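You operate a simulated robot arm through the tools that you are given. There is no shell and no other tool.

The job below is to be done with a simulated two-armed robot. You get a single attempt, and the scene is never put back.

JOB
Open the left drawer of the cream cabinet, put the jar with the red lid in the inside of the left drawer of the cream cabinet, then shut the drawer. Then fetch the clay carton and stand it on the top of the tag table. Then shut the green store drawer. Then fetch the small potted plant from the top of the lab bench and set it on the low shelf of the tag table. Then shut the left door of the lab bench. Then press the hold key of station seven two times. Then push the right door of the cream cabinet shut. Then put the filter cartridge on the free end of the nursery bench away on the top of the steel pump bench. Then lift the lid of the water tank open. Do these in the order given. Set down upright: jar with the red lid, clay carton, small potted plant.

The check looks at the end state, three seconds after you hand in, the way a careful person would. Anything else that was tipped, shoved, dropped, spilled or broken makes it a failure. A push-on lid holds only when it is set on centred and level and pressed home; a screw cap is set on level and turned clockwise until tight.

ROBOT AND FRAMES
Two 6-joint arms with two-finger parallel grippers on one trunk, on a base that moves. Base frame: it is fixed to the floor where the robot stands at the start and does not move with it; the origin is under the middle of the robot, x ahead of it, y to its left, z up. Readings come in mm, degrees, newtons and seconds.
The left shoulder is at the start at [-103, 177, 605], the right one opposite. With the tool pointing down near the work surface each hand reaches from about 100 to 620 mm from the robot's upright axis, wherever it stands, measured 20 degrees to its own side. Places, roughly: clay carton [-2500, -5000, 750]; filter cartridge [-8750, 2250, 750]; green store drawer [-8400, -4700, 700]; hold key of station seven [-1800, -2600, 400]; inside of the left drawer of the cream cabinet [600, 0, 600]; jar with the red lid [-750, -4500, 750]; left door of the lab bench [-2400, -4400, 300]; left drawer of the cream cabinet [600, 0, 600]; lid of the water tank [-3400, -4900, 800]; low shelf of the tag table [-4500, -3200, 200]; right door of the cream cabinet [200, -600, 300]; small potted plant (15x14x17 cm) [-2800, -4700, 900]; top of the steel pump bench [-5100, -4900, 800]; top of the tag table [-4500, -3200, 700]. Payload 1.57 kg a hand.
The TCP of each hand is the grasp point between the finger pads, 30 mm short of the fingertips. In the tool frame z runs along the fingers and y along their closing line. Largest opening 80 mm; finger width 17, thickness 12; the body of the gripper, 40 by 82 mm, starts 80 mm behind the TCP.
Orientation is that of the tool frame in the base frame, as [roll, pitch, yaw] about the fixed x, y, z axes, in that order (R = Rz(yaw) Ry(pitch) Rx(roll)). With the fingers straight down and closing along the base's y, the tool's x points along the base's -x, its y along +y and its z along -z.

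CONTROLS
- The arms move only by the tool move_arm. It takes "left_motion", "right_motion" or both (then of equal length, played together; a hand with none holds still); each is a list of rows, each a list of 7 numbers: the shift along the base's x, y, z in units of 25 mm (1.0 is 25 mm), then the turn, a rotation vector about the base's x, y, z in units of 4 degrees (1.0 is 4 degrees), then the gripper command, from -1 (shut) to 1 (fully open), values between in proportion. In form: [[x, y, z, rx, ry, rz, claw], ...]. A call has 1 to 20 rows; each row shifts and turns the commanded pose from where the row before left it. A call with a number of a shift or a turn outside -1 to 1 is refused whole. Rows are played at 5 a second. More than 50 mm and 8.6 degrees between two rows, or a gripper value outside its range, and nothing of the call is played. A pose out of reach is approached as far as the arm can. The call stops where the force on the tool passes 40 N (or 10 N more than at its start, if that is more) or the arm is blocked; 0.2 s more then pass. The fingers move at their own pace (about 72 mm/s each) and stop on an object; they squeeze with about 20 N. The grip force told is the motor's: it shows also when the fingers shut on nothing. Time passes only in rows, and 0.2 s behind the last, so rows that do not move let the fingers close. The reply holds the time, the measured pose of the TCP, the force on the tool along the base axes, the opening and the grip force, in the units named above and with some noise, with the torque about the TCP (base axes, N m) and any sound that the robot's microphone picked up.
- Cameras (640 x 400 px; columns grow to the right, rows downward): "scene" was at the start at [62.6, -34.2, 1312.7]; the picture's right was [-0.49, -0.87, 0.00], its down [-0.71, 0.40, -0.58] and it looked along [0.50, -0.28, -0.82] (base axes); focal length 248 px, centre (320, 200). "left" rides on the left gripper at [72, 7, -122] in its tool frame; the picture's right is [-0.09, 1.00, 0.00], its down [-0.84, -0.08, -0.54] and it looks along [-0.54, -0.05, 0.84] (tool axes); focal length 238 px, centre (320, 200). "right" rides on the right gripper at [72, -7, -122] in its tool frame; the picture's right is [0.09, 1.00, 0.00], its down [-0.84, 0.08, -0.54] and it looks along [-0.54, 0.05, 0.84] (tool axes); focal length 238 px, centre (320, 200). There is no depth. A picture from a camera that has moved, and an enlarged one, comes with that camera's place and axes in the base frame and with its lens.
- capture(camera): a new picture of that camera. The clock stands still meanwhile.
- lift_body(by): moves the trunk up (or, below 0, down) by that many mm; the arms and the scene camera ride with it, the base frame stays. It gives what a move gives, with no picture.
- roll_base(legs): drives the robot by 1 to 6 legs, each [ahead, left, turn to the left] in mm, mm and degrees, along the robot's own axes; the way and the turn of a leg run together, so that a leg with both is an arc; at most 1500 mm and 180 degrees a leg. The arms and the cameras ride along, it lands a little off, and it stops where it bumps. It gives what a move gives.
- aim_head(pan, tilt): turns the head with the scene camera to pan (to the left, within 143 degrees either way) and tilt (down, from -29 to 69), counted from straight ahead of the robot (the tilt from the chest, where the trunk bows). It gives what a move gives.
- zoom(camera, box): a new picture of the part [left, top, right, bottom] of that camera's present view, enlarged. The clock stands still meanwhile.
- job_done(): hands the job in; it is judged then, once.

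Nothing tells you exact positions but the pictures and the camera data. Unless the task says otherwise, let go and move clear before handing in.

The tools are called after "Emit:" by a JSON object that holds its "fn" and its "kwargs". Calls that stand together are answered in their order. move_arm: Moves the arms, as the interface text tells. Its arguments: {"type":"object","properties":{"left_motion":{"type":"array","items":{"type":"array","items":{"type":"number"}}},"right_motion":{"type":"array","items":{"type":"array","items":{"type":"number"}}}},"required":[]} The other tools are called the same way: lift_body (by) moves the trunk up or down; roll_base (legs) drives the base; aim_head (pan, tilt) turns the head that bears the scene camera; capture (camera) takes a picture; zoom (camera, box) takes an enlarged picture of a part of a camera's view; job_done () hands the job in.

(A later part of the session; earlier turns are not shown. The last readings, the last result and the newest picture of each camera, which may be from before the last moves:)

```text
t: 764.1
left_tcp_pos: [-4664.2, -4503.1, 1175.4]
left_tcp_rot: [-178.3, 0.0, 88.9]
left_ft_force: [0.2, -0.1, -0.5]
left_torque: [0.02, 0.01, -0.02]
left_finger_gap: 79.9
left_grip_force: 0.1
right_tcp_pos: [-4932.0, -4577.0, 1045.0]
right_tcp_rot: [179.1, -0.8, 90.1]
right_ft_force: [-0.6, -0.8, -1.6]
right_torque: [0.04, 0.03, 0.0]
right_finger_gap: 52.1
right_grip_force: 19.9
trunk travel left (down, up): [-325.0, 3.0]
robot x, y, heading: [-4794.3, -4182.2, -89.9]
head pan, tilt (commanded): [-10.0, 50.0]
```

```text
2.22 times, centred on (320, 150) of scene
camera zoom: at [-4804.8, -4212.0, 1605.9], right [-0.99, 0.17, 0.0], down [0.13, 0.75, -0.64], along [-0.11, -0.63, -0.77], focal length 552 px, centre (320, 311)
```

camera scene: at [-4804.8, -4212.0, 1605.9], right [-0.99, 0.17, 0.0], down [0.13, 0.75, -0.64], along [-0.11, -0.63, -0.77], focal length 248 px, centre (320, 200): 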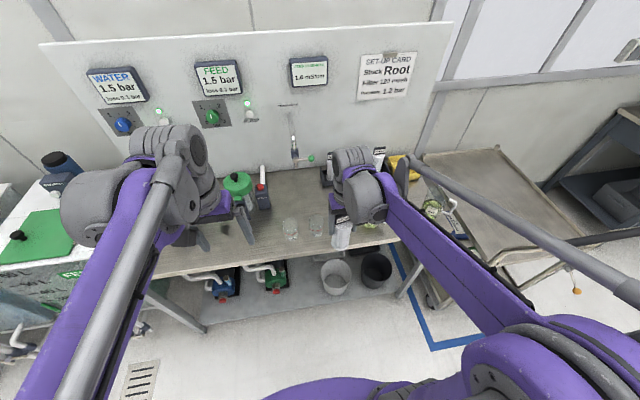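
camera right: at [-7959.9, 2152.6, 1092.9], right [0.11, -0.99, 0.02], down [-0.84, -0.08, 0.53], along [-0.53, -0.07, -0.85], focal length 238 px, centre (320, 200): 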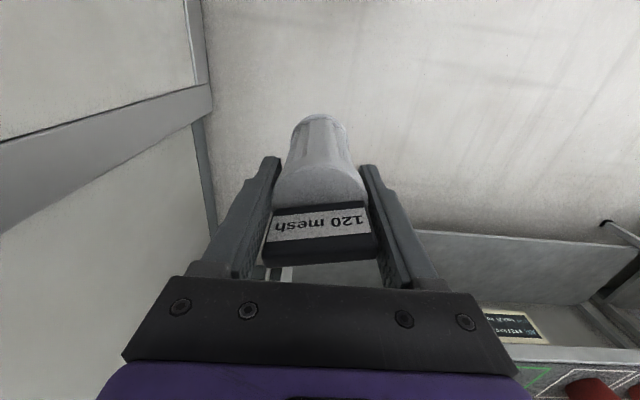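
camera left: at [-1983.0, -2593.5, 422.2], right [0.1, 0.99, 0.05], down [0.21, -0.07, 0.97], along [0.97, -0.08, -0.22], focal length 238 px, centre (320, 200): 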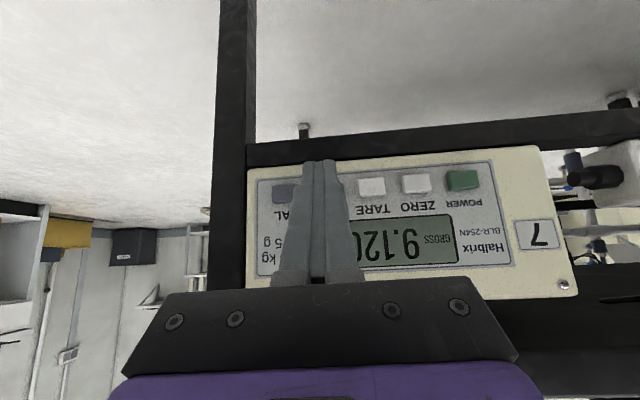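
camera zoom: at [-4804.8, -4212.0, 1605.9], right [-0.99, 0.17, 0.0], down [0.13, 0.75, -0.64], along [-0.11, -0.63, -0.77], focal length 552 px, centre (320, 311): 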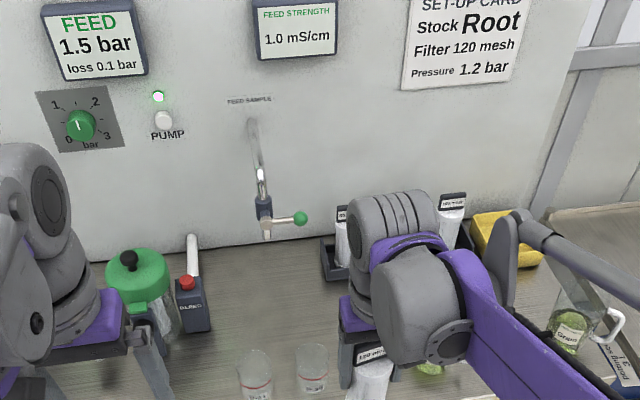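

The spot behind the beakers and in front of the tap is free. I'll roll in a little and carry the cartridge over it.

Emit:
{"fn": "roll_base", "kwargs": {"legs": [[130, 0, 0]]}}

Emit:
{"fn": "move_arm", "kwargs": {"right_motion": [[0.34, -0.85, 0, 0, 0, 0, -1], [0.34, -0.85, 0, 0, 0, 0, -1], [0.34, -0.85, 0, 0, 0, 0, -1], [0.34, -0.85, 0, 0, 0, 0, -1], [0.34, -0.85, 0, 0, 0, 0, -1], [0.34, -0.85, 0, 0, 0, 0, -1], [0.34, -0.85, 0, 0, 0, 0, -1], [0.3, -0.6, 0, 0, 0, 0, -1], [0, 0, 0, 0, 0, 0, -1]]}}

Emit:
{"fn": "capture", "kwargs": {"camera": "right"}}

Emit:
{"fn": "capture", "kwargs": {"camera": "scene"}}

```text
t: 765.4
left_tcp_pos: [-4664.3, -4632.0, 1175.7]
left_tcp_rot: [-178.4, 0.0, 88.9]
left_ft_force: [-0.3, 0.0, -0.5]
left_torque: [0.02, 0.0, 0.0]
left_finger_gap: 79.9
left_grip_force: 0.1
right_tcp_pos: [-4933.0, -4706.5, 1044.0]
right_tcp_rot: [179.1, -0.8, 89.9]
right_ft_force: [0.7, 0.0, -1.6]
right_torque: [0.01, -0.01, 0.02]
right_finger_gap: 52.5
right_grip_force: 19.6
trunk travel left (down, up): [-325.0, 3.0]
robot x, y, heading: [-4790.2, -4309.0, -90.0]
head pan, tilt (commanded): [-10.0, 50.0]
```

```text
t: 767.4
left_tcp_pos: [-4663.8, -4630.6, 1175.4]
left_tcp_rot: [-178.4, 0.1, 88.8]
left_ft_force: [0.8, 1.3, 0.0]
left_torque: [0.01, -0.01, -0.03]
left_finger_gap: 80.0
left_grip_force: 0.0
right_tcp_pos: [-4868.8, -4869.4, 1041.6]
right_tcp_rot: [179.1, -0.7, 90.0]
right_ft_force: [-4.1, 14.8, 1.5]
right_torque: [0.25, 0.09, -0.09]
right_finger_gap: 52.7
right_grip_force: 20.0
trunk travel left (down, up): [-325.0, 3.0]
robot x, y, heading: [-4787.9, -4310.2, -90.2]
head pan, tilt (commanded): [-10.0, 50.0]
```

```text
taken
camera right: at [-4875.5, -4797.5, 1166.4], right [1.0, 0.09, 0.02], down [0.07, -0.84, 0.53], along [0.06, -0.53, -0.85], focal length 238 px, centre (320, 200)
```

right: 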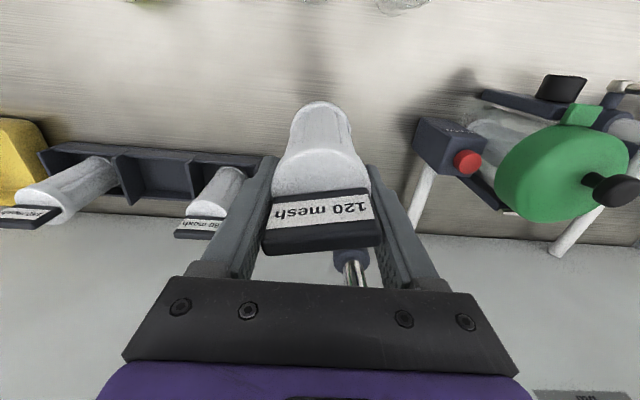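

```text
taken
camera scene: at [-4805.3, -4339.4, 1605.9], right [-0.98, 0.17, 0.0], down [0.13, 0.75, -0.64], along [-0.11, -0.63, -0.77], focal length 248 px, centre (320, 200)
```

scene: 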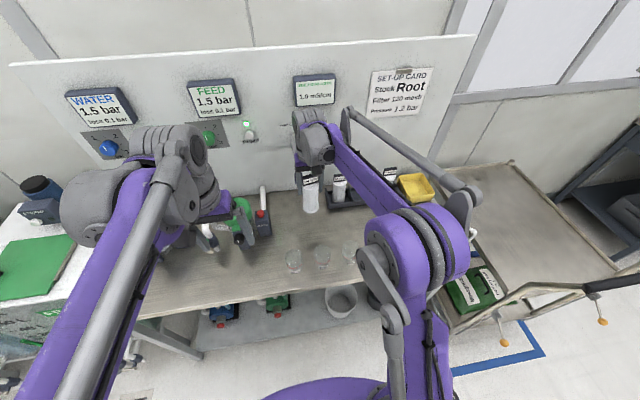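

I feel a 15 N contact, probably with the tap behind. I'll back off right away.

Emit:
{"fn": "move_arm", "kwargs": {"right_motion": [[0, 0.5, 0, 0, 0, 0, -1], [0, 0.5, 0, 0, 0, 0, -1], [0, 0.5, 0, 0, 0, 0, -1], [0, 0, 0, 0, 0, 0, -1]]}}

Emit:
{"fn": "capture", "kwargs": {"camera": "right"}}

Emit:
{"fn": "zoom", "kwargs": {"camera": "scene", "box": [240, 80, 420, 300]}}

```text
t: 768.4
left_tcp_pos: [-4665.7, -4633.2, 1174.5]
left_tcp_rot: [-178.3, 0.0, 88.9]
left_ft_force: [-0.3, -0.4, 0.2]
left_torque: [0.0, 0.01, 0.04]
left_finger_gap: 79.9
left_grip_force: 0.0
right_tcp_pos: [-4867.0, -4832.7, 1043.2]
right_tcp_rot: [179.0, -0.9, 89.9]
right_ft_force: [0.2, 0.8, -1.5]
right_torque: [0.02, -0.01, 0.0]
right_finger_gap: 52.4
right_grip_force: 20.1
trunk travel left (down, up): [-325.0, 3.0]
robot x, y, heading: [-4795.2, -4310.2, -89.8]
head pan, tilt (commanded): [-10.0, 50.0]
```

```text
taken
camera right: at [-4873.7, -4761.8, 1166.4], right [1.0, 0.09, 0.02], down [0.07, -0.84, 0.53], along [0.06, -0.53, -0.85], focal length 238 px, centre (320, 200)
```

right: 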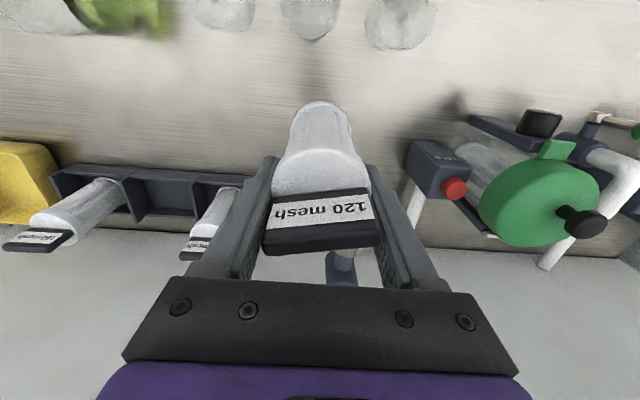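

```text
1.82 times, centred on (330, 190) of scene
camera zoom: at [-4804.7, -4342.3, 1605.8], right [-0.98, 0.17, 0.0], down [0.13, 0.75, -0.64], along [-0.11, -0.63, -0.77], focal length 451 px, centre (302, 218)
```

zoom: 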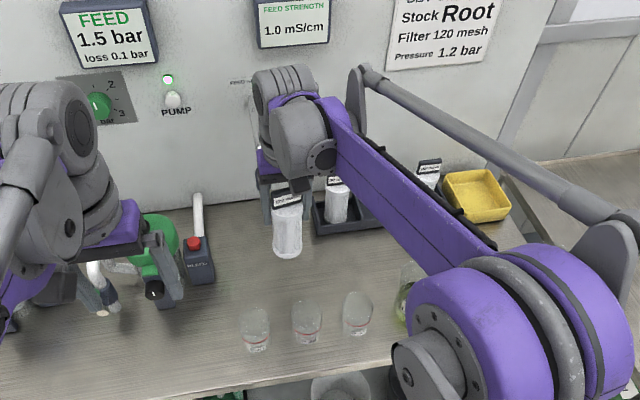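

Contact gone. The tap's green-knob lever likely sticks out to about y -4930 here. I'll move the hand further back and inspect the tap's state.

Emit:
{"fn": "move_arm", "kwargs": {"right_motion": [[-0.5, 0.8, 0, 0, 0, 0, -1], [-0.5, 0.8, 0, 0, 0, 0, -1], [-0.5, 0.8, 0, 0, 0, 0, -1], [-0.5, 0.8, 0, 0, 0, 0, -1], [-0.5, 0.8, 0, 0, 0, 0, -1], [0, 0, 0, 0, 0, 0, -1]]}}

Emit:
{"fn": "aim_head", "kwargs": {"pan": 0, "tilt": 45}}

Emit:
{"fn": "capture", "kwargs": {"camera": "scene"}}

Emit:
{"fn": "zoom", "kwargs": {"camera": "scene", "box": [240, 60, 400, 160]}}

```text
t: 769.8
left_tcp_pos: [-4664.4, -4633.9, 1175.0]
left_tcp_rot: [-178.4, -0.2, 88.8]
left_ft_force: [0.1, 0.0, 0.5]
left_torque: [-0.01, 0.01, 0.01]
left_finger_gap: 80.4
left_grip_force: 0.0
right_tcp_pos: [-4926.5, -4733.3, 1043.2]
right_tcp_rot: [179.1, -0.8, 89.9]
right_ft_force: [0.9, 0.7, -2.3]
right_torque: [0.03, -0.02, 0.03]
right_finger_gap: 52.4
right_grip_force: 19.9
trunk travel left (down, up): [-325.0, 3.0]
robot x, y, heading: [-4790.7, -4312.1, -89.9]
head pan, tilt (commanded): [-10.0, 50.0]
```

```text
t: 770.5
left_tcp_pos: [-4664.4, -4633.8, 1175.8]
left_tcp_rot: [-178.3, -0.1, 88.9]
left_ft_force: [0.0, -0.7, -0.1]
left_torque: [0.02, 0.02, 0.02]
left_finger_gap: 80.2
left_grip_force: 0.0
right_tcp_pos: [-4926.2, -4732.6, 1043.9]
right_tcp_rot: [179.1, -0.8, 89.9]
right_ft_force: [0.2, 0.4, -0.6]
right_torque: [0.01, -0.01, 0.01]
right_finger_gap: 52.3
right_grip_force: 20.2
trunk travel left (down, up): [-325.0, 3.0]
robot x, y, heading: [-4793.4, -4308.0, -90.1]
head pan, tilt (commanded): [0.0, 45.0]
```

```text
taken
camera scene: at [-4791.4, -4347.4, 1612.7], right [-1.0, 0.0, 0.0], down [0.0, 0.71, -0.71], along [0.0, -0.71, -0.71], focal length 248 px, centre (320, 200)
```

scene: 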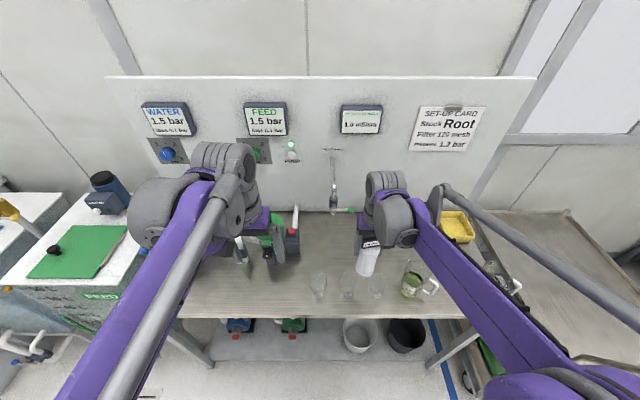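

```text
4.00 times, centred on (320, 110) of scene
camera zoom: at [-4791.4, -4347.4, 1612.7], right [-1.0, 0.0, 0.0], down [0.0, 0.71, -0.71], along [0.0, -0.71, -0.71], focal length 993 px, centre (320, 560)
```

zoom: 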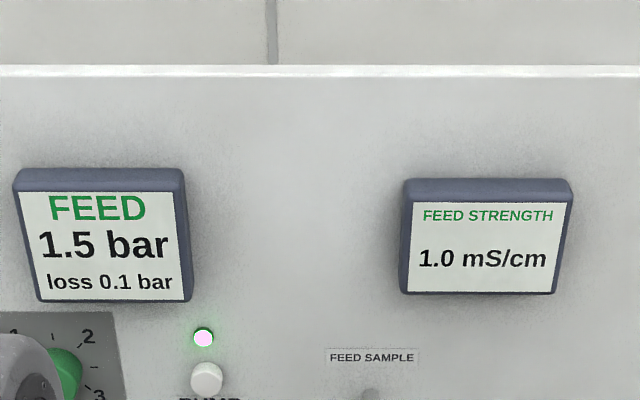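

Emit:
{"fn": "zoom", "kwargs": {"camera": "scene", "box": [280, 140, 400, 230]}}

```text
4.44 times, centred on (340, 185) of scene
camera zoom: at [-4791.4, -4347.4, 1612.7], right [-1.0, 0.0, 0.0], down [0.0, 0.71, -0.71], along [0.0, -0.71, -0.71], focal length 1103 px, centre (231, 267)
```

zoom: 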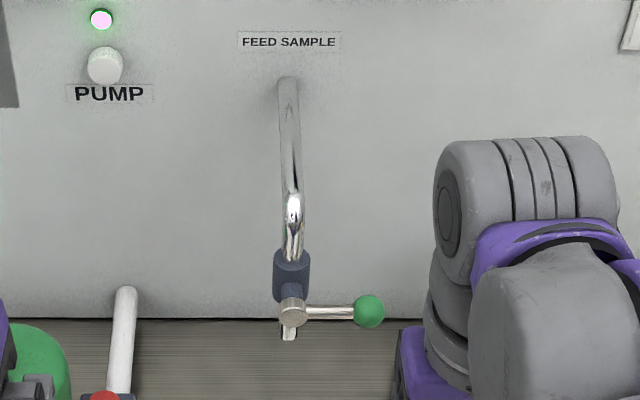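

The tap lever looks unchanged. I'll use a clearer spot in front of the rack, around [-4990, -4850], well away from the tap.

Emit:
{"fn": "move_arm", "kwargs": {"right_motion": [[-0.65, 0, 0, 0, 0, 0, -1], [-0.65, 0, 0, 0, 0, 0, -1], [-0.65, 0, 0, 0, 0, 0, -1], [-0.65, -0.3, 0, 0, 0, 0, -1], [0, -0.6, 0, 0, 0, 0, -1], [0, -0.6, 0, 0, 0, 0, -1], [0, -0.6, 0, 0, 0, 0, -1], [0, -0.6, 0, 0, 0, 0, -1], [0, -0.6, 0, 0, 0, 0, -1], [0, -0.6, 0, 0, 0, 0, -1], [0, -0.6, 0, 0, 0, 0, -1], [0, 0, 0, 0, 0, 0, -1]]}}

Emit:
{"fn": "capture", "kwargs": {"camera": "right"}}

Emit:
{"fn": "capture", "kwargs": {"camera": "scene"}}

```text
t: 773.1
left_tcp_pos: [-4663.2, -4633.7, 1176.6]
left_tcp_rot: [-178.2, 0.0, 88.9]
left_ft_force: [0.8, 0.4, -0.9]
left_torque: [0.01, -0.03, -0.01]
left_finger_gap: 80.0
left_grip_force: 0.0
right_tcp_pos: [-4993.1, -4845.0, 1043.9]
right_tcp_rot: [179.2, -0.8, 89.9]
right_ft_force: [-0.4, 0.6, -0.3]
right_torque: [-0.02, 0.01, 0.02]
right_finger_gap: 52.3
right_grip_force: 20.0
trunk travel left (down, up): [-325.0, 3.0]
robot x, y, heading: [-4792.4, -4308.2, -89.9]
head pan, tilt (commanded): [0.0, 45.0]
```

```text
taken
camera right: at [-5000.0, -4774.2, 1167.7], right [1.0, 0.09, 0.02], down [0.07, -0.84, 0.53], along [0.06, -0.53, -0.85], focal length 238 px, centre (320, 200)
```

right: 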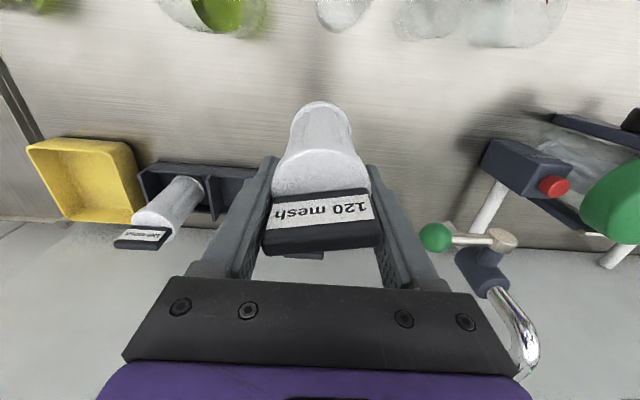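

```text
taken
camera scene: at [-4791.3, -4347.1, 1612.7], right [-1.0, 0.0, 0.0], down [0.0, 0.71, -0.71], along [0.0, -0.71, -0.71], focal length 248 px, centre (320, 200)
```

scene: 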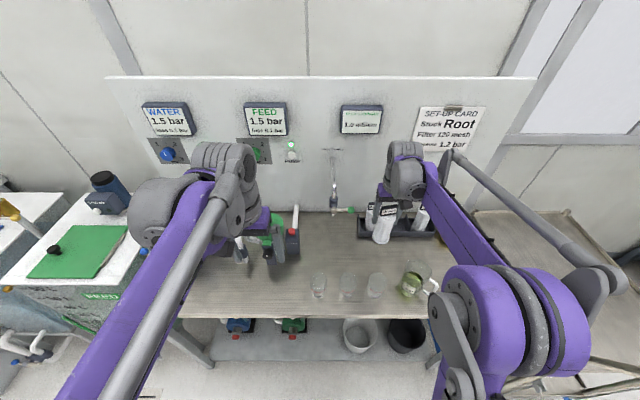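

The landing spot is clear, about 60 mm in front of the rack. I'll lower the cartridge.

Emit:
{"fn": "move_arm", "kwargs": {"right_motion": [[0, 0, -0.8, 0, 0, 0, -1], [0, 0, -0.8, 0, 0, 0, -1], [0, 0, -0.8, 0, 0, 0, -1], [0, 0, -0.8, 0, 0, 0, -1], [0, 0, -0.8, 0, 0, 0, -1], [0, 0, -0.5, 0, 0, 0, -1], [0, 0, 0, 0, 0, 0, -1]]}}

Emit:
{"fn": "capture", "kwargs": {"camera": "right"}}

Emit:
{"fn": "zoom", "kwargs": {"camera": "scene", "box": [300, 160, 460, 310]}}

```text
t: 774.7
left_tcp_pos: [-4665.2, -4632.7, 1175.2]
left_tcp_rot: [-178.3, -0.1, 88.9]
left_ft_force: [0.0, -0.2, -0.5]
left_torque: [0.02, -0.01, 0.0]
left_finger_gap: 80.0
left_grip_force: 0.0
right_tcp_pos: [-4991.9, -4846.0, 931.8]
right_tcp_rot: [179.1, -0.8, 89.9]
right_ft_force: [0.1, -0.2, -0.1]
right_torque: [-0.04, -0.01, 0.02]
right_finger_gap: 52.2
right_grip_force: 20.1
trunk travel left (down, up): [-325.0, 3.0]
robot x, y, heading: [-4792.7, -4311.7, -90.2]
head pan, tilt (commanded): [0.0, 45.0]
```

```text
taken
camera right: at [-5000.5, -4774.6, 1055.4], right [1.0, 0.09, 0.02], down [0.07, -0.84, 0.53], along [0.06, -0.53, -0.85], focal length 238 px, centre (320, 200)
```

right: 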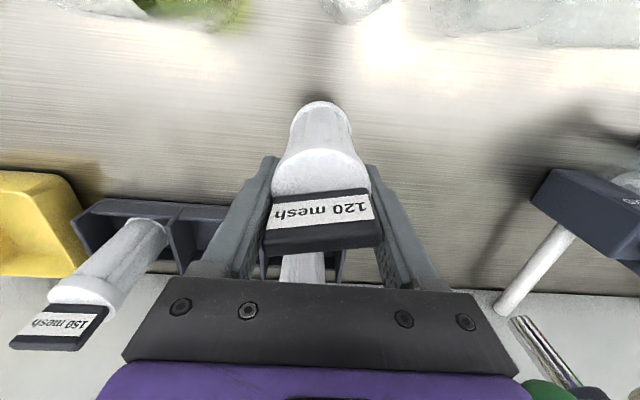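

```text
2.67 times, centred on (380, 235) of scene
camera zoom: at [-4791.3, -4347.3, 1612.7], right [-1.0, 0.0, 0.0], down [0.0, 0.71, -0.71], along [0.0, -0.71, -0.71], focal length 662 px, centre (160, 107)
```

zoom: 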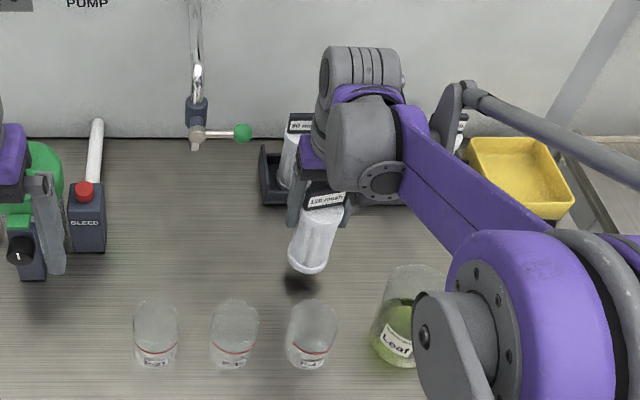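

Emit:
{"fn": "move_arm", "kwargs": {"right_motion": [[0, 0, -0.4, 0, 0, 0, -1], [0, 0, -0.3, 0, 0, 0, -1], [0, 0, -0.2, 0, 0, 0, -1], [0, 0, -0.1, 0, 0, 0, -1], [0, 0, -0.1, 0, 0, 0, -1]]}}

Emit:
{"fn": "move_arm", "kwargs": {"right_motion": [[0, 0, -0.08, 0, 0, 0, -1], [0, 0, -0.08, 0, 0, 0, -1], [0, 0, -0.08, 0, 0, 0, -1]]}}

```text
t: 775.9
left_tcp_pos: [-4663.6, -4633.2, 1174.6]
left_tcp_rot: [-178.3, 0.0, 88.8]
left_ft_force: [0.3, -0.2, 0.6]
left_torque: [-0.02, 0.0, -0.03]
left_finger_gap: 80.0
left_grip_force: 0.0
right_tcp_pos: [-4993.6, -4843.5, 903.2]
right_tcp_rot: [179.2, -0.8, 89.9]
right_ft_force: [-1.0, 0.5, -1.7]
right_torque: [-0.03, 0.01, 0.02]
right_finger_gap: 52.3
right_grip_force: 20.5
trunk travel left (down, up): [-325.0, 3.0]
robot x, y, heading: [-4792.2, -4310.6, -89.7]
head pan, tilt (commanded): [0.0, 45.0]
```

```text
t: 776.7
left_tcp_pos: [-4664.6, -4634.4, 1174.2]
left_tcp_rot: [-178.3, 0.0, 89.0]
left_ft_force: [-0.4, -0.6, 0.0]
left_torque: [-0.01, 0.01, 0.01]
left_finger_gap: 80.0
left_grip_force: 0.0
right_tcp_pos: [-4993.3, -4845.3, 898.9]
right_tcp_rot: [179.1, -0.8, 89.8]
right_ft_force: [0.1, -0.7, -1.2]
right_torque: [0.0, -0.01, -0.02]
right_finger_gap: 52.3
right_grip_force: 20.2
trunk travel left (down, up): [-325.0, 3.0]
robot x, y, heading: [-4795.5, -4313.5, -89.9]
head pan, tilt (commanded): [0.0, 45.0]
```

Emit:
{"fn": "move_arm", "kwargs": {"right_motion": [[0, 0, -0.08, 0, 0, 0, -1], [0, 0, -0.08, 0, 0, 0, -1], [0, 0, -0.08, 0, 0, 0, -1]]}}

Emit:
{"fn": "move_arm", "kwargs": {"right_motion": [[0, 0, -0.08, 0, 0, 0, -1], [0, 0, -0.08, 0, 0, 0, -1]]}}

```text
t: 777.5
left_tcp_pos: [-4664.3, -4631.8, 1175.8]
left_tcp_rot: [-178.3, 0.0, 88.9]
left_ft_force: [-0.2, 0.6, -0.6]
left_torque: [0.0, -0.03, 0.0]
left_finger_gap: 80.2
left_grip_force: 0.0
right_tcp_pos: [-4992.7, -4844.7, 893.3]
right_tcp_rot: [179.2, -0.8, 89.9]
right_ft_force: [-0.6, 1.7, 15.3]
right_torque: [0.02, 0.36, -0.05]
right_finger_gap: 52.6
right_grip_force: 20.2
trunk travel left (down, up): [-325.0, 3.0]
robot x, y, heading: [-4790.5, -4310.6, -90.1]
head pan, tilt (commanded): [0.0, 45.0]
```

```text
t: 778.1
left_tcp_pos: [-4665.1, -4631.3, 1175.2]
left_tcp_rot: [-178.3, 0.0, 89.0]
left_ft_force: [0.9, -0.2, -0.2]
left_torque: [0.0, 0.03, 0.02]
left_finger_gap: 79.9
left_grip_force: 0.0
right_tcp_pos: [-4994.0, -4844.7, 889.2]
right_tcp_rot: [179.2, -0.8, 89.8]
right_ft_force: [-2.1, 0.4, 15.5]
right_torque: [-0.02, 0.57, 0.01]
right_finger_gap: 52.4
right_grip_force: 20.2
trunk travel left (down, up): [-325.0, 3.0]
robot x, y, heading: [-4786.4, -4308.3, -90.0]
head pan, tilt (commanded): [0.0, 45.0]
```

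The cartridge is on the bench. I'll ease off, let go and rise.

Emit:
{"fn": "move_arm", "kwargs": {"right_motion": [[0, 0, 0.06, 0, 0, 0, -1], [0, 0, 0, 0, 0, 0, 0.4], [0, 0, 0, 0, 0, 0, 1], [0, 0, 0, 0, 0, 0, 1], [0, 0, 0.4, 0, 0, 0, 1], [0, 0, 0.8, 0, 0, 0, 1], [0, 0, 0.8, 0, 0, 0, 1], [0, 0, 0.8, 0, 0, 0, 1], [0, 0, 0.8, 0, 0, 0, 1], [0, 0, 0.8, 0, 0, 0, 1], [0, 0, 0.8, 0, 0, 0, 1], [0, 0, 0.8, 0, 0, 0, 1]]}}

Emit:
{"fn": "capture", "kwargs": {"camera": "right"}}

Emit:
{"fn": "capture", "kwargs": {"camera": "scene"}}

```text
t: 780.7
left_tcp_pos: [-4664.0, -4631.7, 1175.4]
left_tcp_rot: [-178.3, 0.0, 88.9]
left_ft_force: [-0.2, 0.7, 0.1]
left_torque: [-0.01, 0.0, -0.01]
left_finger_gap: 79.9
left_grip_force: 0.0
right_tcp_pos: [-4991.1, -4842.0, 1040.3]
right_tcp_rot: [179.1, -0.8, 89.8]
right_ft_force: [-0.3, -0.2, -1.1]
right_torque: [-0.01, 0.01, -0.01]
right_finger_gap: 79.9
right_grip_force: 0.1
trunk travel left (down, up): [-325.0, 3.0]
robot x, y, heading: [-4791.2, -4309.8, -89.8]
head pan, tilt (commanded): [0.0, 45.0]
```

```text
taken
camera right: at [-4999.3, -4771.8, 1163.7], right [1.0, 0.09, 0.02], down [0.07, -0.84, 0.53], along [0.06, -0.53, -0.85], focal length 238 px, centre (320, 200)
```

right: 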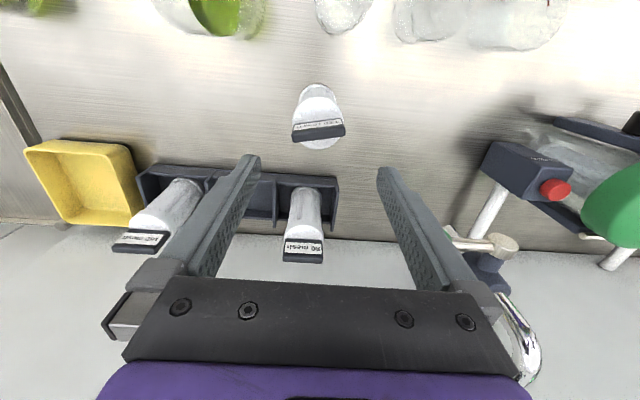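

```text
taken
camera scene: at [-4791.2, -4347.1, 1612.7], right [-1.0, 0.0, 0.0], down [0.0, 0.71, -0.71], along [0.0, -0.71, -0.71], focal length 248 px, centre (320, 200)
```

scene: 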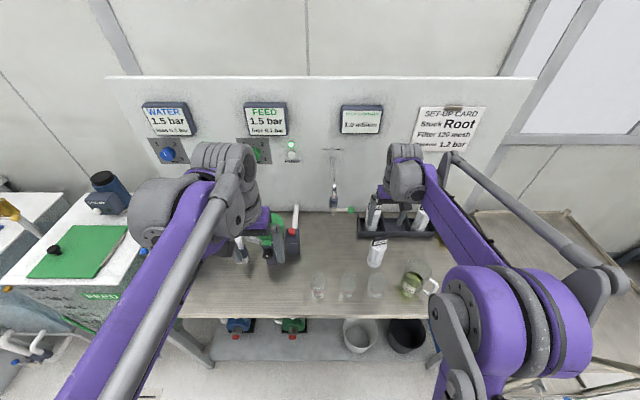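

The cartridge stands upright on the pump bench. Last task is the water tank lid; I'll retract, back off and slide over to the tank.

Emit:
{"fn": "move_arm", "kwargs": {"right_motion": [[0, 0.8, 0, 0, 0, 0, 1], [0, 0.8, 0, 0, 0, 0, 1], [0, 0.8, 0, 0, 0, 0, 1], [0, 0.8, 0, 0, 0, 0, 1], [0, 0.8, 0, 0, 0, 0, 1], [0, 0.8, 0, 0, 0, 0, 1], [0.4, 0.8, 0, 0, 0, 0, 1], [0.4, 0.5, 0, 0, 0, 0, 1]]}}

Emit:
{"fn": "roll_base", "kwargs": {"legs": [[-350, 0, 0], [0, 1250, 0]]}}

Emit:
{"fn": "aim_head", "kwargs": {"pan": 0, "tilt": 40}}

Emit:
{"fn": "capture", "kwargs": {"camera": "scene"}}

```text
t: 782.5
left_tcp_pos: [-4664.1, -4632.7, 1174.9]
left_tcp_rot: [-178.3, 0.1, 89.0]
left_ft_force: [0.5, 0.2, -0.1]
left_torque: [-0.01, -0.02, -0.02]
left_finger_gap: 80.0
left_grip_force: 0.1
right_tcp_pos: [-4971.2, -4692.0, 1040.5]
right_tcp_rot: [179.1, -0.8, 89.9]
right_ft_force: [0.4, -0.5, -0.7]
right_torque: [0.02, 0.0, 0.01]
right_finger_gap: 79.9
right_grip_force: 0.0
trunk travel left (down, up): [-325.0, 3.0]
robot x, y, heading: [-4789.7, -4312.0, -90.3]
head pan, tilt (commanded): [0.0, 45.0]
```

```text
t: 795.8
left_tcp_pos: [-3379.4, -4281.6, 1173.6]
left_tcp_rot: [-178.4, 0.0, 89.5]
left_ft_force: [-0.9, 0.5, 0.2]
left_torque: [0.0, 0.0, 0.03]
left_finger_gap: 80.1
left_grip_force: 0.1
right_tcp_pos: [-3685.0, -4343.5, 1038.8]
right_tcp_rot: [179.0, -0.8, 90.6]
right_ft_force: [-0.3, -0.4, 0.6]
right_torque: [0.01, 0.03, -0.03]
right_finger_gap: 80.0
right_grip_force: 0.0
trunk travel left (down, up): [-325.0, 3.0]
robot x, y, heading: [-3509.8, -3960.5, -89.5]
head pan, tilt (commanded): [0.0, 45.0]
```

```text
t: 796.5
left_tcp_pos: [-3380.6, -4281.2, 1175.6]
left_tcp_rot: [-178.3, 0.0, 89.4]
left_ft_force: [0.2, 0.0, -0.2]
left_torque: [0.0, 0.02, -0.02]
left_finger_gap: 80.2
left_grip_force: 0.0
right_tcp_pos: [-3686.5, -4344.8, 1039.7]
right_tcp_rot: [179.1, -0.8, 90.6]
right_ft_force: [0.1, -0.3, 0.0]
right_torque: [0.01, 0.01, -0.01]
right_finger_gap: 79.9
right_grip_force: 0.1
trunk travel left (down, up): [-325.0, 3.0]
robot x, y, heading: [-3508.6, -3964.2, -89.3]
head pan, tilt (commanded): [0.0, 40.0]
```

```text
taken
camera scene: at [-3510.0, -4000.5, 1620.0], right [-1.0, -0.01, 0.0], down [-0.01, 0.64, -0.77], along [0.01, -0.77, -0.64], focal length 248 px, centre (320, 200)
```

scene: 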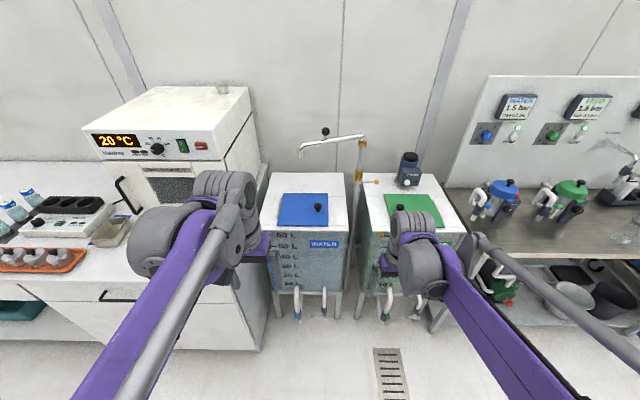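

I see the WATER tank with its blue lid and black knob; a swing spout stands behind it. I'll zoom in to find the hinge side.

Emit:
{"fn": "zoom", "kwargs": {"camera": "scene", "box": [250, 120, 410, 240]}}

Emit:
{"fn": "zoom", "kwargs": {"camera": "scene", "box": [265, 180, 345, 240]}}

```text
3.33 times, centred on (330, 180) of scene
camera zoom: at [-3510.0, -4000.5, 1620.0], right [-1.0, -0.01, 0.0], down [-0.01, 0.64, -0.77], along [0.01, -0.77, -0.64], focal length 827 px, centre (287, 267)
```

zoom: 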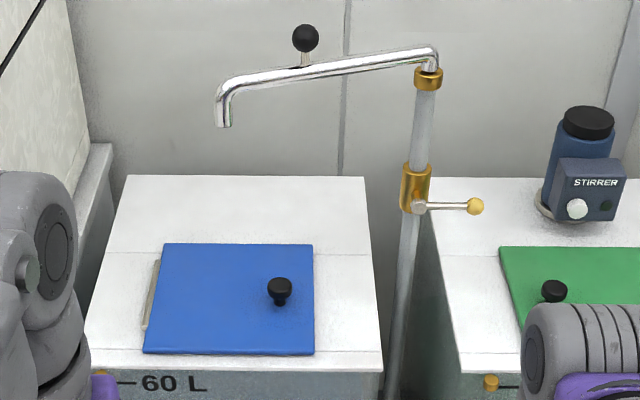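

```text
6.67 times, centred on (305, 210) of scene
camera zoom: at [-3510.0, -4000.5, 1620.0], right [-1.0, -0.01, 0.0], down [-0.01, 0.64, -0.77], along [0.01, -0.77, -0.64], focal length 1655 px, centre (420, 133)
```

zoom: 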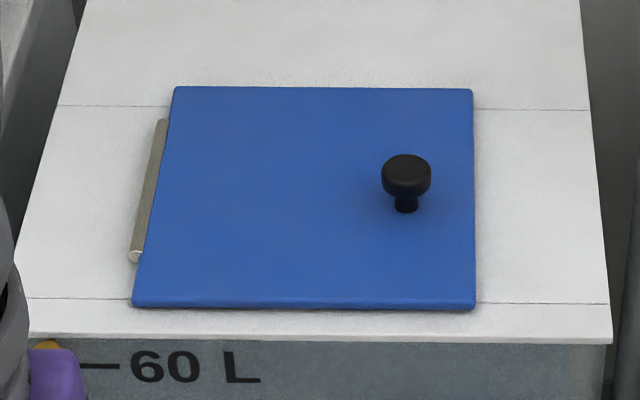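

The lid is hinged on its left (+x) side by a pin, with the knob near the right edge at about [-3489, -4846, 880]; the spout hangs above at z≈1130. My plan: right hand lifts the knob a little, then the left hand's closed fingers go under the lid and swing it up. I'll move in for a closer look.

Emit:
{"fn": "roll_base", "kwargs": {"legs": [[0, 70, -0.7], [300, 0, 0]]}}

Emit:
{"fn": "aim_head", "kwargs": {"pan": 0, "tilt": 55}}

Emit:
{"fn": "capture", "kwargs": {"camera": "scene"}}

Emit:
{"fn": "zoom", "kwargs": {"camera": "scene", "box": [250, 60, 410, 180]}}

```text
t: 799.4
left_tcp_pos: [-3309.1, -4576.6, 1174.6]
left_tcp_rot: [-178.4, 0.0, 88.9]
left_ft_force: [0.3, -0.1, -0.7]
left_torque: [0.02, -0.04, 0.0]
left_finger_gap: 79.8
left_grip_force: 0.1
right_tcp_pos: [-3618.5, -4636.5, 1039.7]
right_tcp_rot: [179.1, -0.8, 89.9]
right_ft_force: [-0.7, 0.0, -0.8]
right_torque: [0.02, 0.0, -0.02]
right_finger_gap: 80.0
right_grip_force: 0.0
trunk travel left (down, up): [-325.0, 3.0]
robot x, y, heading: [-3441.4, -4255.7, -89.8]
head pan, tilt (commanded): [0.0, 40.0]
```

```text
t: 800.1
left_tcp_pos: [-3310.5, -4578.2, 1175.5]
left_tcp_rot: [-178.4, 0.1, 88.9]
left_ft_force: [0.8, 0.7, -0.4]
left_torque: [-0.03, -0.01, -0.01]
left_finger_gap: 80.0
left_grip_force: 0.0
right_tcp_pos: [-3619.0, -4636.7, 1038.9]
right_tcp_rot: [179.1, -0.8, 89.9]
right_ft_force: [0.0, -0.4, 0.9]
right_torque: [0.0, -0.01, -0.02]
right_finger_gap: 80.0
right_grip_force: 0.0
trunk travel left (down, up): [-325.0, 3.0]
robot x, y, heading: [-3437.9, -4255.1, -89.8]
head pan, tilt (commanded): [0.0, 55.0]
```

```text
taken
camera scene: at [-3438.2, -4283.2, 1599.4], right [-1.0, 0.0, 0.0], down [0.0, 0.82, -0.57], along [0.0, -0.57, -0.82], focal length 248 px, centre (320, 200)
```

scene: 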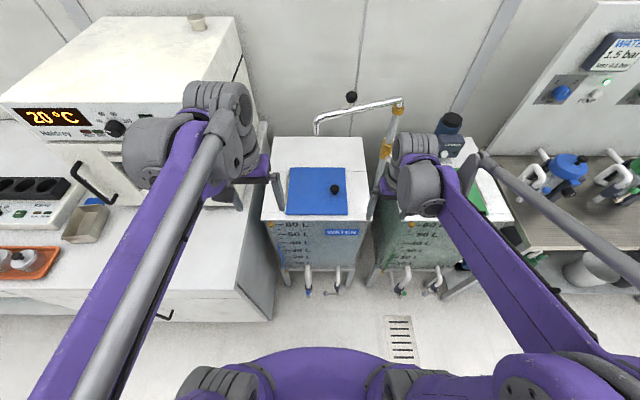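

```text
3.33 times, centred on (330, 120) of scene
camera zoom: at [-3438.2, -4283.2, 1599.4], right [-1.0, 0.0, 0.0], down [0.0, 0.82, -0.57], along [0.0, -0.57, -0.82], focal length 827 px, centre (287, 467)
```

zoom: 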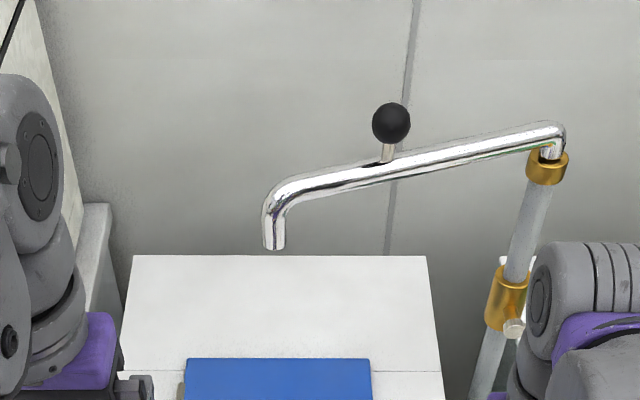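

Emit:
{"fn": "zoom", "kwargs": {"camera": "scene", "box": [265, 155, 375, 240]}}

```text
4.71 times, centred on (320, 198) of scene
camera zoom: at [-3438.2, -4283.2, 1599.4], right [-1.0, 0.0, 0.0], down [0.0, 0.82, -0.57], along [0.0, -0.57, -0.82], focal length 1168 px, centre (320, 212)
```

zoom: 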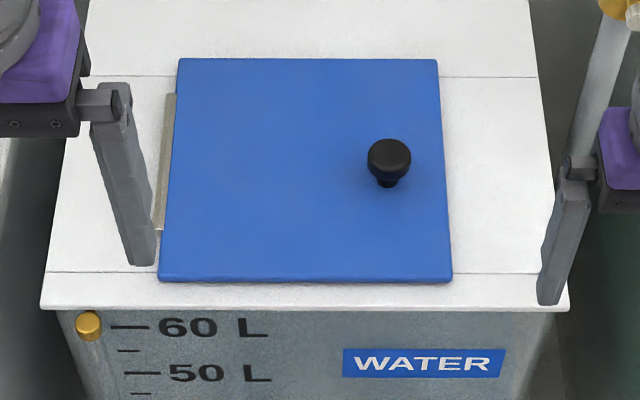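

The knob cap (33 mm wide) is centred at [-3491, -4837], top z≈884, lid surface z≈845. I'll bring the right hand, tilted 30°, to just above the knob.

Emit:
{"fn": "move_arm", "kwargs": {"right_motion": [[0.512, -0.8, -0.3, -0.75, 0, 0, 0.5], [0.512, -0.8, -0.4, -0.75, 0, 0, 0.5], [0.512, -0.8, -0.4, -0.75, 0, 0, 0.5], [0.512, -0.8, -0.4, -0.75, 0, 0, 0.5], [0.512, -0.8, -0.4, -0.75, 0, 0, 0.5], [0.512, -0.8, -0.4, -0.75, 0, 0, 0.5], [0.512, -0.8, -0.4, -0.75, 0, 0, 0.5], [0.512, -0.8, -0.4, -0.75, 0, 0, 0.5], [0.512, -0.8, -0.4, -0.75, 0, 0, 0.5], [0.512, -0.8, -0.4, -0.75, 0, 0, 0.5], [0, 0, 0, 0, 0, 0, 0.5]]}}

Emit:
{"fn": "capture", "kwargs": {"camera": "right"}}

Emit:
{"fn": "capture", "kwargs": {"camera": "scene"}}

```text
t: 802.5
left_tcp_pos: [-3310.5, -4578.0, 1174.3]
left_tcp_rot: [-178.4, -0.1, 89.0]
left_ft_force: [-0.8, 0.1, 0.9]
left_torque: [-0.02, -0.02, 0.0]
left_finger_gap: 80.0
left_grip_force: 0.1
right_tcp_pos: [-3488.7, -4836.0, 941.9]
right_tcp_rot: [179.1, 29.1, 90.0]
right_ft_force: [-0.4, 0.4, 0.1]
right_torque: [0.01, -0.02, 0.0]
right_finger_gap: 60.2
right_grip_force: 0.0
trunk travel left (down, up): [-325.0, 3.0]
robot x, y, heading: [-3436.8, -4259.7, -89.9]
head pan, tilt (commanded): [0.0, 55.0]
```

```text
taken
camera right: at [-3496.0, -4713.0, 1014.3], right [1.0, 0.09, -0.03], down [0.07, -0.47, 0.88], along [0.06, -0.88, -0.47], focal length 238 px, centre (320, 200)
```

right: 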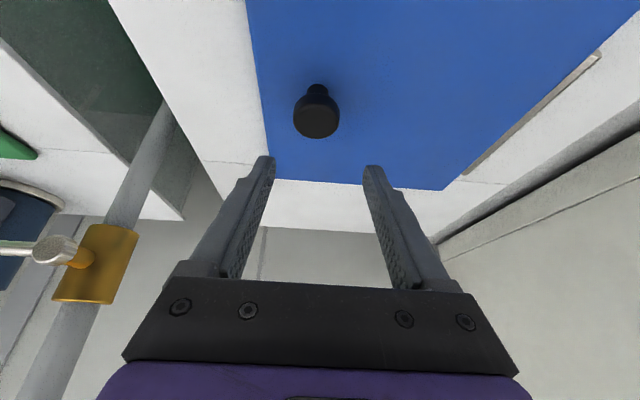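

```text
taken
camera scene: at [-3438.4, -4282.6, 1599.3], right [-1.0, 0.0, 0.0], down [0.0, 0.82, -0.57], along [0.0, -0.57, -0.82], focal length 248 px, centre (320, 200)
```

scene: 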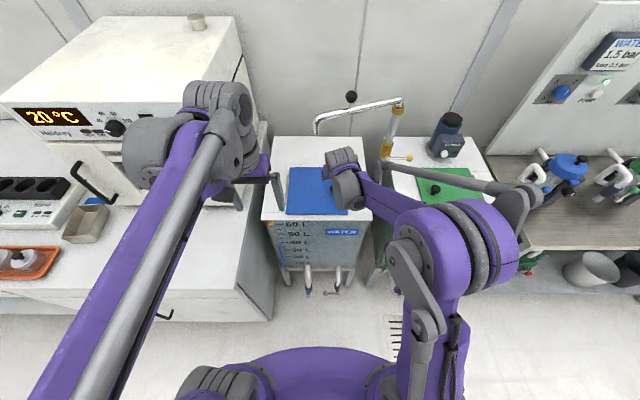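

The knob is straight below, 3 mm to one side. I'll lower the fingers around it and close.

Emit:
{"fn": "move_arm", "kwargs": {"right_motion": [[-0.12, 0.04, -0.6, 0, 0, 0, 0.5], [0, 0, -0.7, 0, 0, 0, 0.5], [0, 0, -0.7, 0, 0, 0, 0.5], [0, 0, -0.4, 0, 0, 0, 0.5], [0, 0, 0, 0, 0, 0, 0.5]]}}

Emit:
{"fn": "capture", "kwargs": {"camera": "right"}}

```text
t: 803.8
left_tcp_pos: [-3310.8, -4577.1, 1176.2]
left_tcp_rot: [-178.3, 0.0, 88.9]
left_ft_force: [0.4, 0.8, 0.5]
left_torque: [-0.01, -0.02, -0.02]
left_finger_gap: 80.1
left_grip_force: 0.0
right_tcp_pos: [-3492.5, -4836.7, 882.2]
right_tcp_rot: [179.1, 29.2, 90.1]
right_ft_force: [-0.3, -1.8, 16.1]
right_torque: [-0.15, 0.53, 0.07]
right_finger_gap: 60.0
right_grip_force: 0.2
trunk travel left (down, up): [-325.0, 3.0]
robot x, y, heading: [-3438.4, -4255.2, -89.9]
head pan, tilt (commanded): [0.0, 55.0]
```

```text
taken
camera right: at [-3500.9, -4713.6, 953.9], right [1.0, 0.09, -0.03], down [0.07, -0.46, 0.88], along [0.06, -0.88, -0.47], focal length 238 px, centre (320, 200)
```

right: 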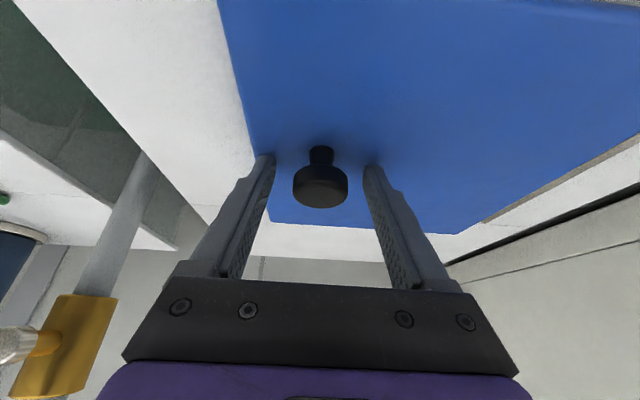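

The tips rest on the lid; I'll lift 3 mm and close on the knob.

Emit:
{"fn": "move_arm", "kwargs": {"right_motion": [[0, 0, 0.14, 0, 0, 0, 0.5], [0, 0, 0, 0, 0, 0, -0.3], [0, 0, 0, 0, 0, 0, -1], [0, 0, 0, 0, 0, 0, -1], [0, 0, 0, 0, 0, 0, -1]]}}

Emit:
{"fn": "capture", "kwargs": {"camera": "right"}}

```text
t: 805.0
left_tcp_pos: [-3310.4, -4577.2, 1175.1]
left_tcp_rot: [-178.3, -0.1, 88.9]
left_ft_force: [1.2, -0.8, 0.0]
left_torque: [-0.03, 0.03, 0.04]
left_finger_gap: 79.9
left_grip_force: 0.1
right_tcp_pos: [-3492.8, -4835.0, 884.4]
right_tcp_rot: [179.2, 29.1, 90.0]
right_ft_force: [-1.6, 5.1, -1.8]
right_torque: [0.66, 0.26, 0.03]
right_finger_gap: 32.8
right_grip_force: 40.5
trunk travel left (down, up): [-325.0, 3.0]
robot x, y, heading: [-3441.3, -4257.3, -89.9]
head pan, tilt (commanded): [0.0, 55.0]
```

```text
taken
camera right: at [-3500.4, -4713.7, 956.4], right [1.0, 0.09, -0.03], down [0.07, -0.47, 0.88], along [0.06, -0.88, -0.47], focal length 238 px, centre (320, 200)
```

right: 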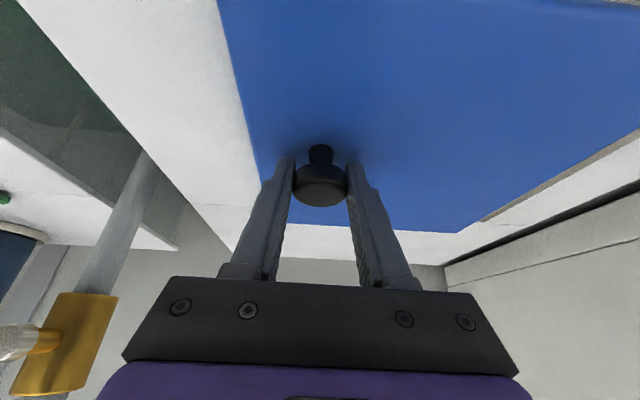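

The knob is held. I'll lift along the lid's arc, turning the hand with it, to about 20°.

Emit:
{"fn": "move_arm", "kwargs": {"right_motion": [[0.082, 0, 0.32, 0, 0.625, 0, -1], [0.082, 0, 0.32, 0, 0.625, 0, -1], [0.11, 0, 0.31, 0, 0.625, 0, -1], [0.11, 0, 0.31, 0, 0.625, 0, -1], [0.136, 0, 0.302, 0, 0.625, 0, -1], [0.136, 0, 0.302, 0, 0.625, 0, -1], [0.162, 0, 0.286, 0, 0.625, 0, -1], [0.162, 0, 0.286, 0, 0.625, 0, -1]]}}

Emit:
{"fn": "capture", "kwargs": {"camera": "right"}}

Emit:
{"fn": "zoom", "kwargs": {"camera": "scene", "box": [240, 120, 400, 240]}}

```text
t: 806.8
left_tcp_pos: [-3311.9, -4578.7, 1175.4]
left_tcp_rot: [-178.3, 0.0, 89.0]
left_ft_force: [-0.5, 0.2, -0.2]
left_torque: [-0.02, 0.0, -0.02]
left_finger_gap: 80.0
left_grip_force: 0.0
right_tcp_pos: [-3468.1, -4836.5, 945.9]
right_tcp_rot: [-158.2, 27.2, 100.7]
right_ft_force: [-7.5, -3.1, 3.2]
right_torque: [0.03, 0.08, 0.15]
right_finger_gap: 32.9
right_grip_force: 41.2
trunk travel left (down, up): [-325.0, 3.0]
robot x, y, heading: [-3438.2, -4254.4, -89.8]
head pan, tilt (commanded): [0.0, 55.0]
```

```text
taken
camera right: at [-3450.9, -4713.7, 1016.3], right [0.92, 0.09, -0.37], down [0.37, -0.47, 0.8], along [-0.1, -0.88, -0.46], focal length 238 px, centre (320, 200)
```

right: 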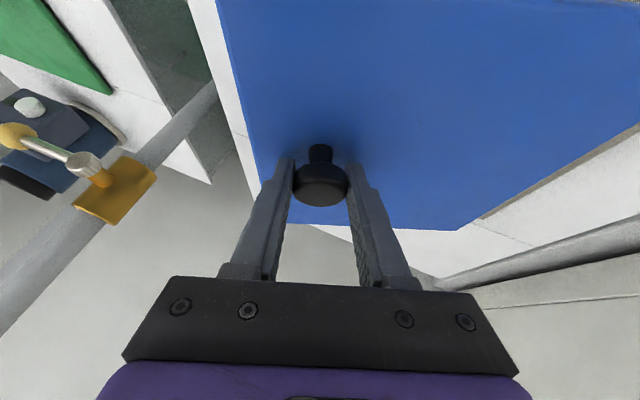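

```text
3.33 times, centred on (320, 180) of scene
camera zoom: at [-3439.3, -4283.1, 1599.3], right [-1.0, 0.0, 0.0], down [0.0, 0.82, -0.57], along [0.0, -0.57, -0.82], focal length 827 px, centre (320, 267)
```

zoom: 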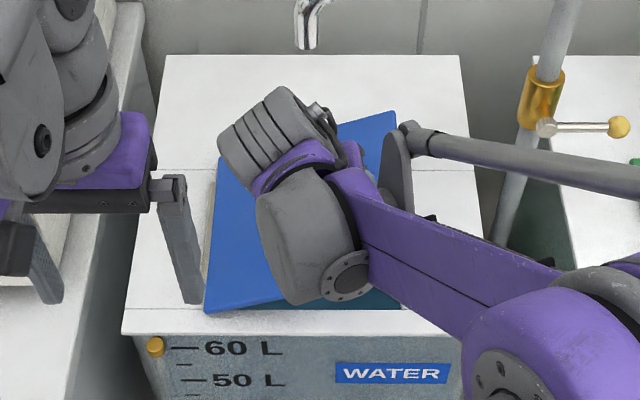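

The lid follows nicely. I'll raise it to 30° and hold, then prepare the left hand pointing forward to go under it.

Emit:
{"fn": "move_arm", "kwargs": {"right_motion": [[0.186, 0, 0.272, 0, 0.625, 0, -1], [0.186, 0, 0.272, 0, 0.625, 0, -1], [0.21, 0, 0.256, 0, 0.625, 0, -1], [0.21, 0, 0.256, 0, 0.625, 0, -1]]}}

Emit:
{"fn": "move_arm", "kwargs": {"left_motion": [[-0.2, 0.3, -0.2, -1, 0, 0, -1], [-0.2, 0.3, -0.3, -1, 0, 0, -1], [-0.2, 0.3, -0.3, -1, 0, 0, -1], [-0.2, 0.2, -0.3, -1, 0, 0, -1], [-0.2, 0.2, -0.3, -1, 0, 0, -1], [-0.2, 0, -0.4, -1, 0, 0, -1], [-0.2, 0, -0.4, -1, 0, 0, -1], [-0.2, 0, -0.4, -1, 0, 0, -1], [-0.2, 0, -0.4, -1, 0, 0, -1], [-0.2, 0, -0.4, -1, 0, 0, -1], [-0.2, 0, -0.4, -1, 0, 0, -1], [-0.2, 0, -0.4, -1, 0, 0, -1], [-0.2, 0, -0.4, -1, 0, 0, -1], [-0.2, 0, -0.4, -1, 0, 0, -1], [-0.2, 0, -0.4, -1, 0, 0, -1], [-0.2, 0, -0.4, -1, 0, 0, -1], [-0.2, 0, -0.4, -1, 0, 0, -1], [-0.2, 0, -0.4, -1, 0, 0, -1], [-0.2, 0, -0.4, -1, 0, 0, -1], [-0.2, 0, -0.4, -1, 0, 0, -1]]}}

Emit:
{"fn": "capture", "kwargs": {"camera": "scene"}}

Emit:
{"fn": "capture", "kwargs": {"camera": "left"}}

```text
t: 807.8
left_tcp_pos: [-3311.8, -4578.0, 1174.2]
left_tcp_rot: [-178.3, -0.1, 88.9]
left_ft_force: [-0.2, -0.3, 0.6]
left_torque: [0.0, -0.03, 0.0]
left_finger_gap: 79.9
left_grip_force: 0.0
right_tcp_pos: [-3447.0, -4837.2, 972.6]
right_tcp_rot: [-147.5, 24.8, 105.7]
right_ft_force: [-2.2, -4.6, -0.6]
right_torque: [0.3, 0.2, 0.05]
right_finger_gap: 32.8
right_grip_force: 40.9
trunk travel left (down, up): [-325.0, 3.0]
robot x, y, heading: [-3438.3, -4255.9, -89.8]
head pan, tilt (commanded): [0.0, 55.0]
```

```text
t: 812.0
left_tcp_pos: [-3427.3, -4561.4, 1037.6]
left_tcp_rot: [175.9, 79.9, 84.2]
left_ft_force: [0.0, 0.3, -0.1]
left_torque: [0.03, 0.01, 0.0]
left_finger_gap: 0.3
left_grip_force: 19.7
left hand out of reach, approached as far as the arm can: row 19, 20
right_tcp_pos: [-3447.8, -4835.7, 972.8]
right_tcp_rot: [-147.4, 24.9, 105.6]
right_ft_force: [5.2, 0.7, -7.0]
right_torque: [0.3, -0.03, -0.04]
right_finger_gap: 33.4
right_grip_force: 41.2
trunk travel left (down, up): [-325.0, 3.0]
robot x, y, heading: [-3440.6, -4256.0, -89.8]
head pan, tilt (commanded): [0.0, 55.0]
```

```text
taken
camera scene: at [-3437.4, -4283.5, 1599.3], right [-1.0, 0.0, 0.0], down [0.0, 0.82, -0.57], along [0.0, -0.57, -0.82], focal length 248 px, centre (320, 200)
```

scene: 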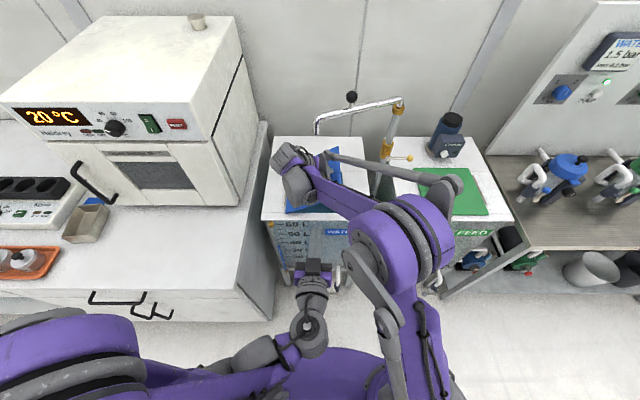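

```text
taken
camera left: at [-3415.1, -4430.5, 989.1], right [0.99, -0.05, 0.1], down [-0.08, 0.39, 0.92], along [-0.08, -0.92, 0.38], focal length 238 px, centre (320, 200)
```

left: 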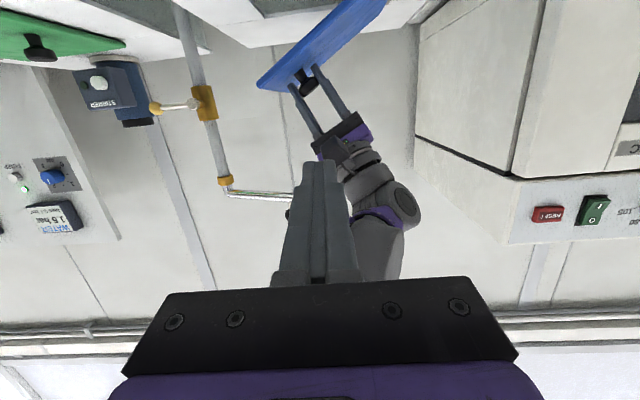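

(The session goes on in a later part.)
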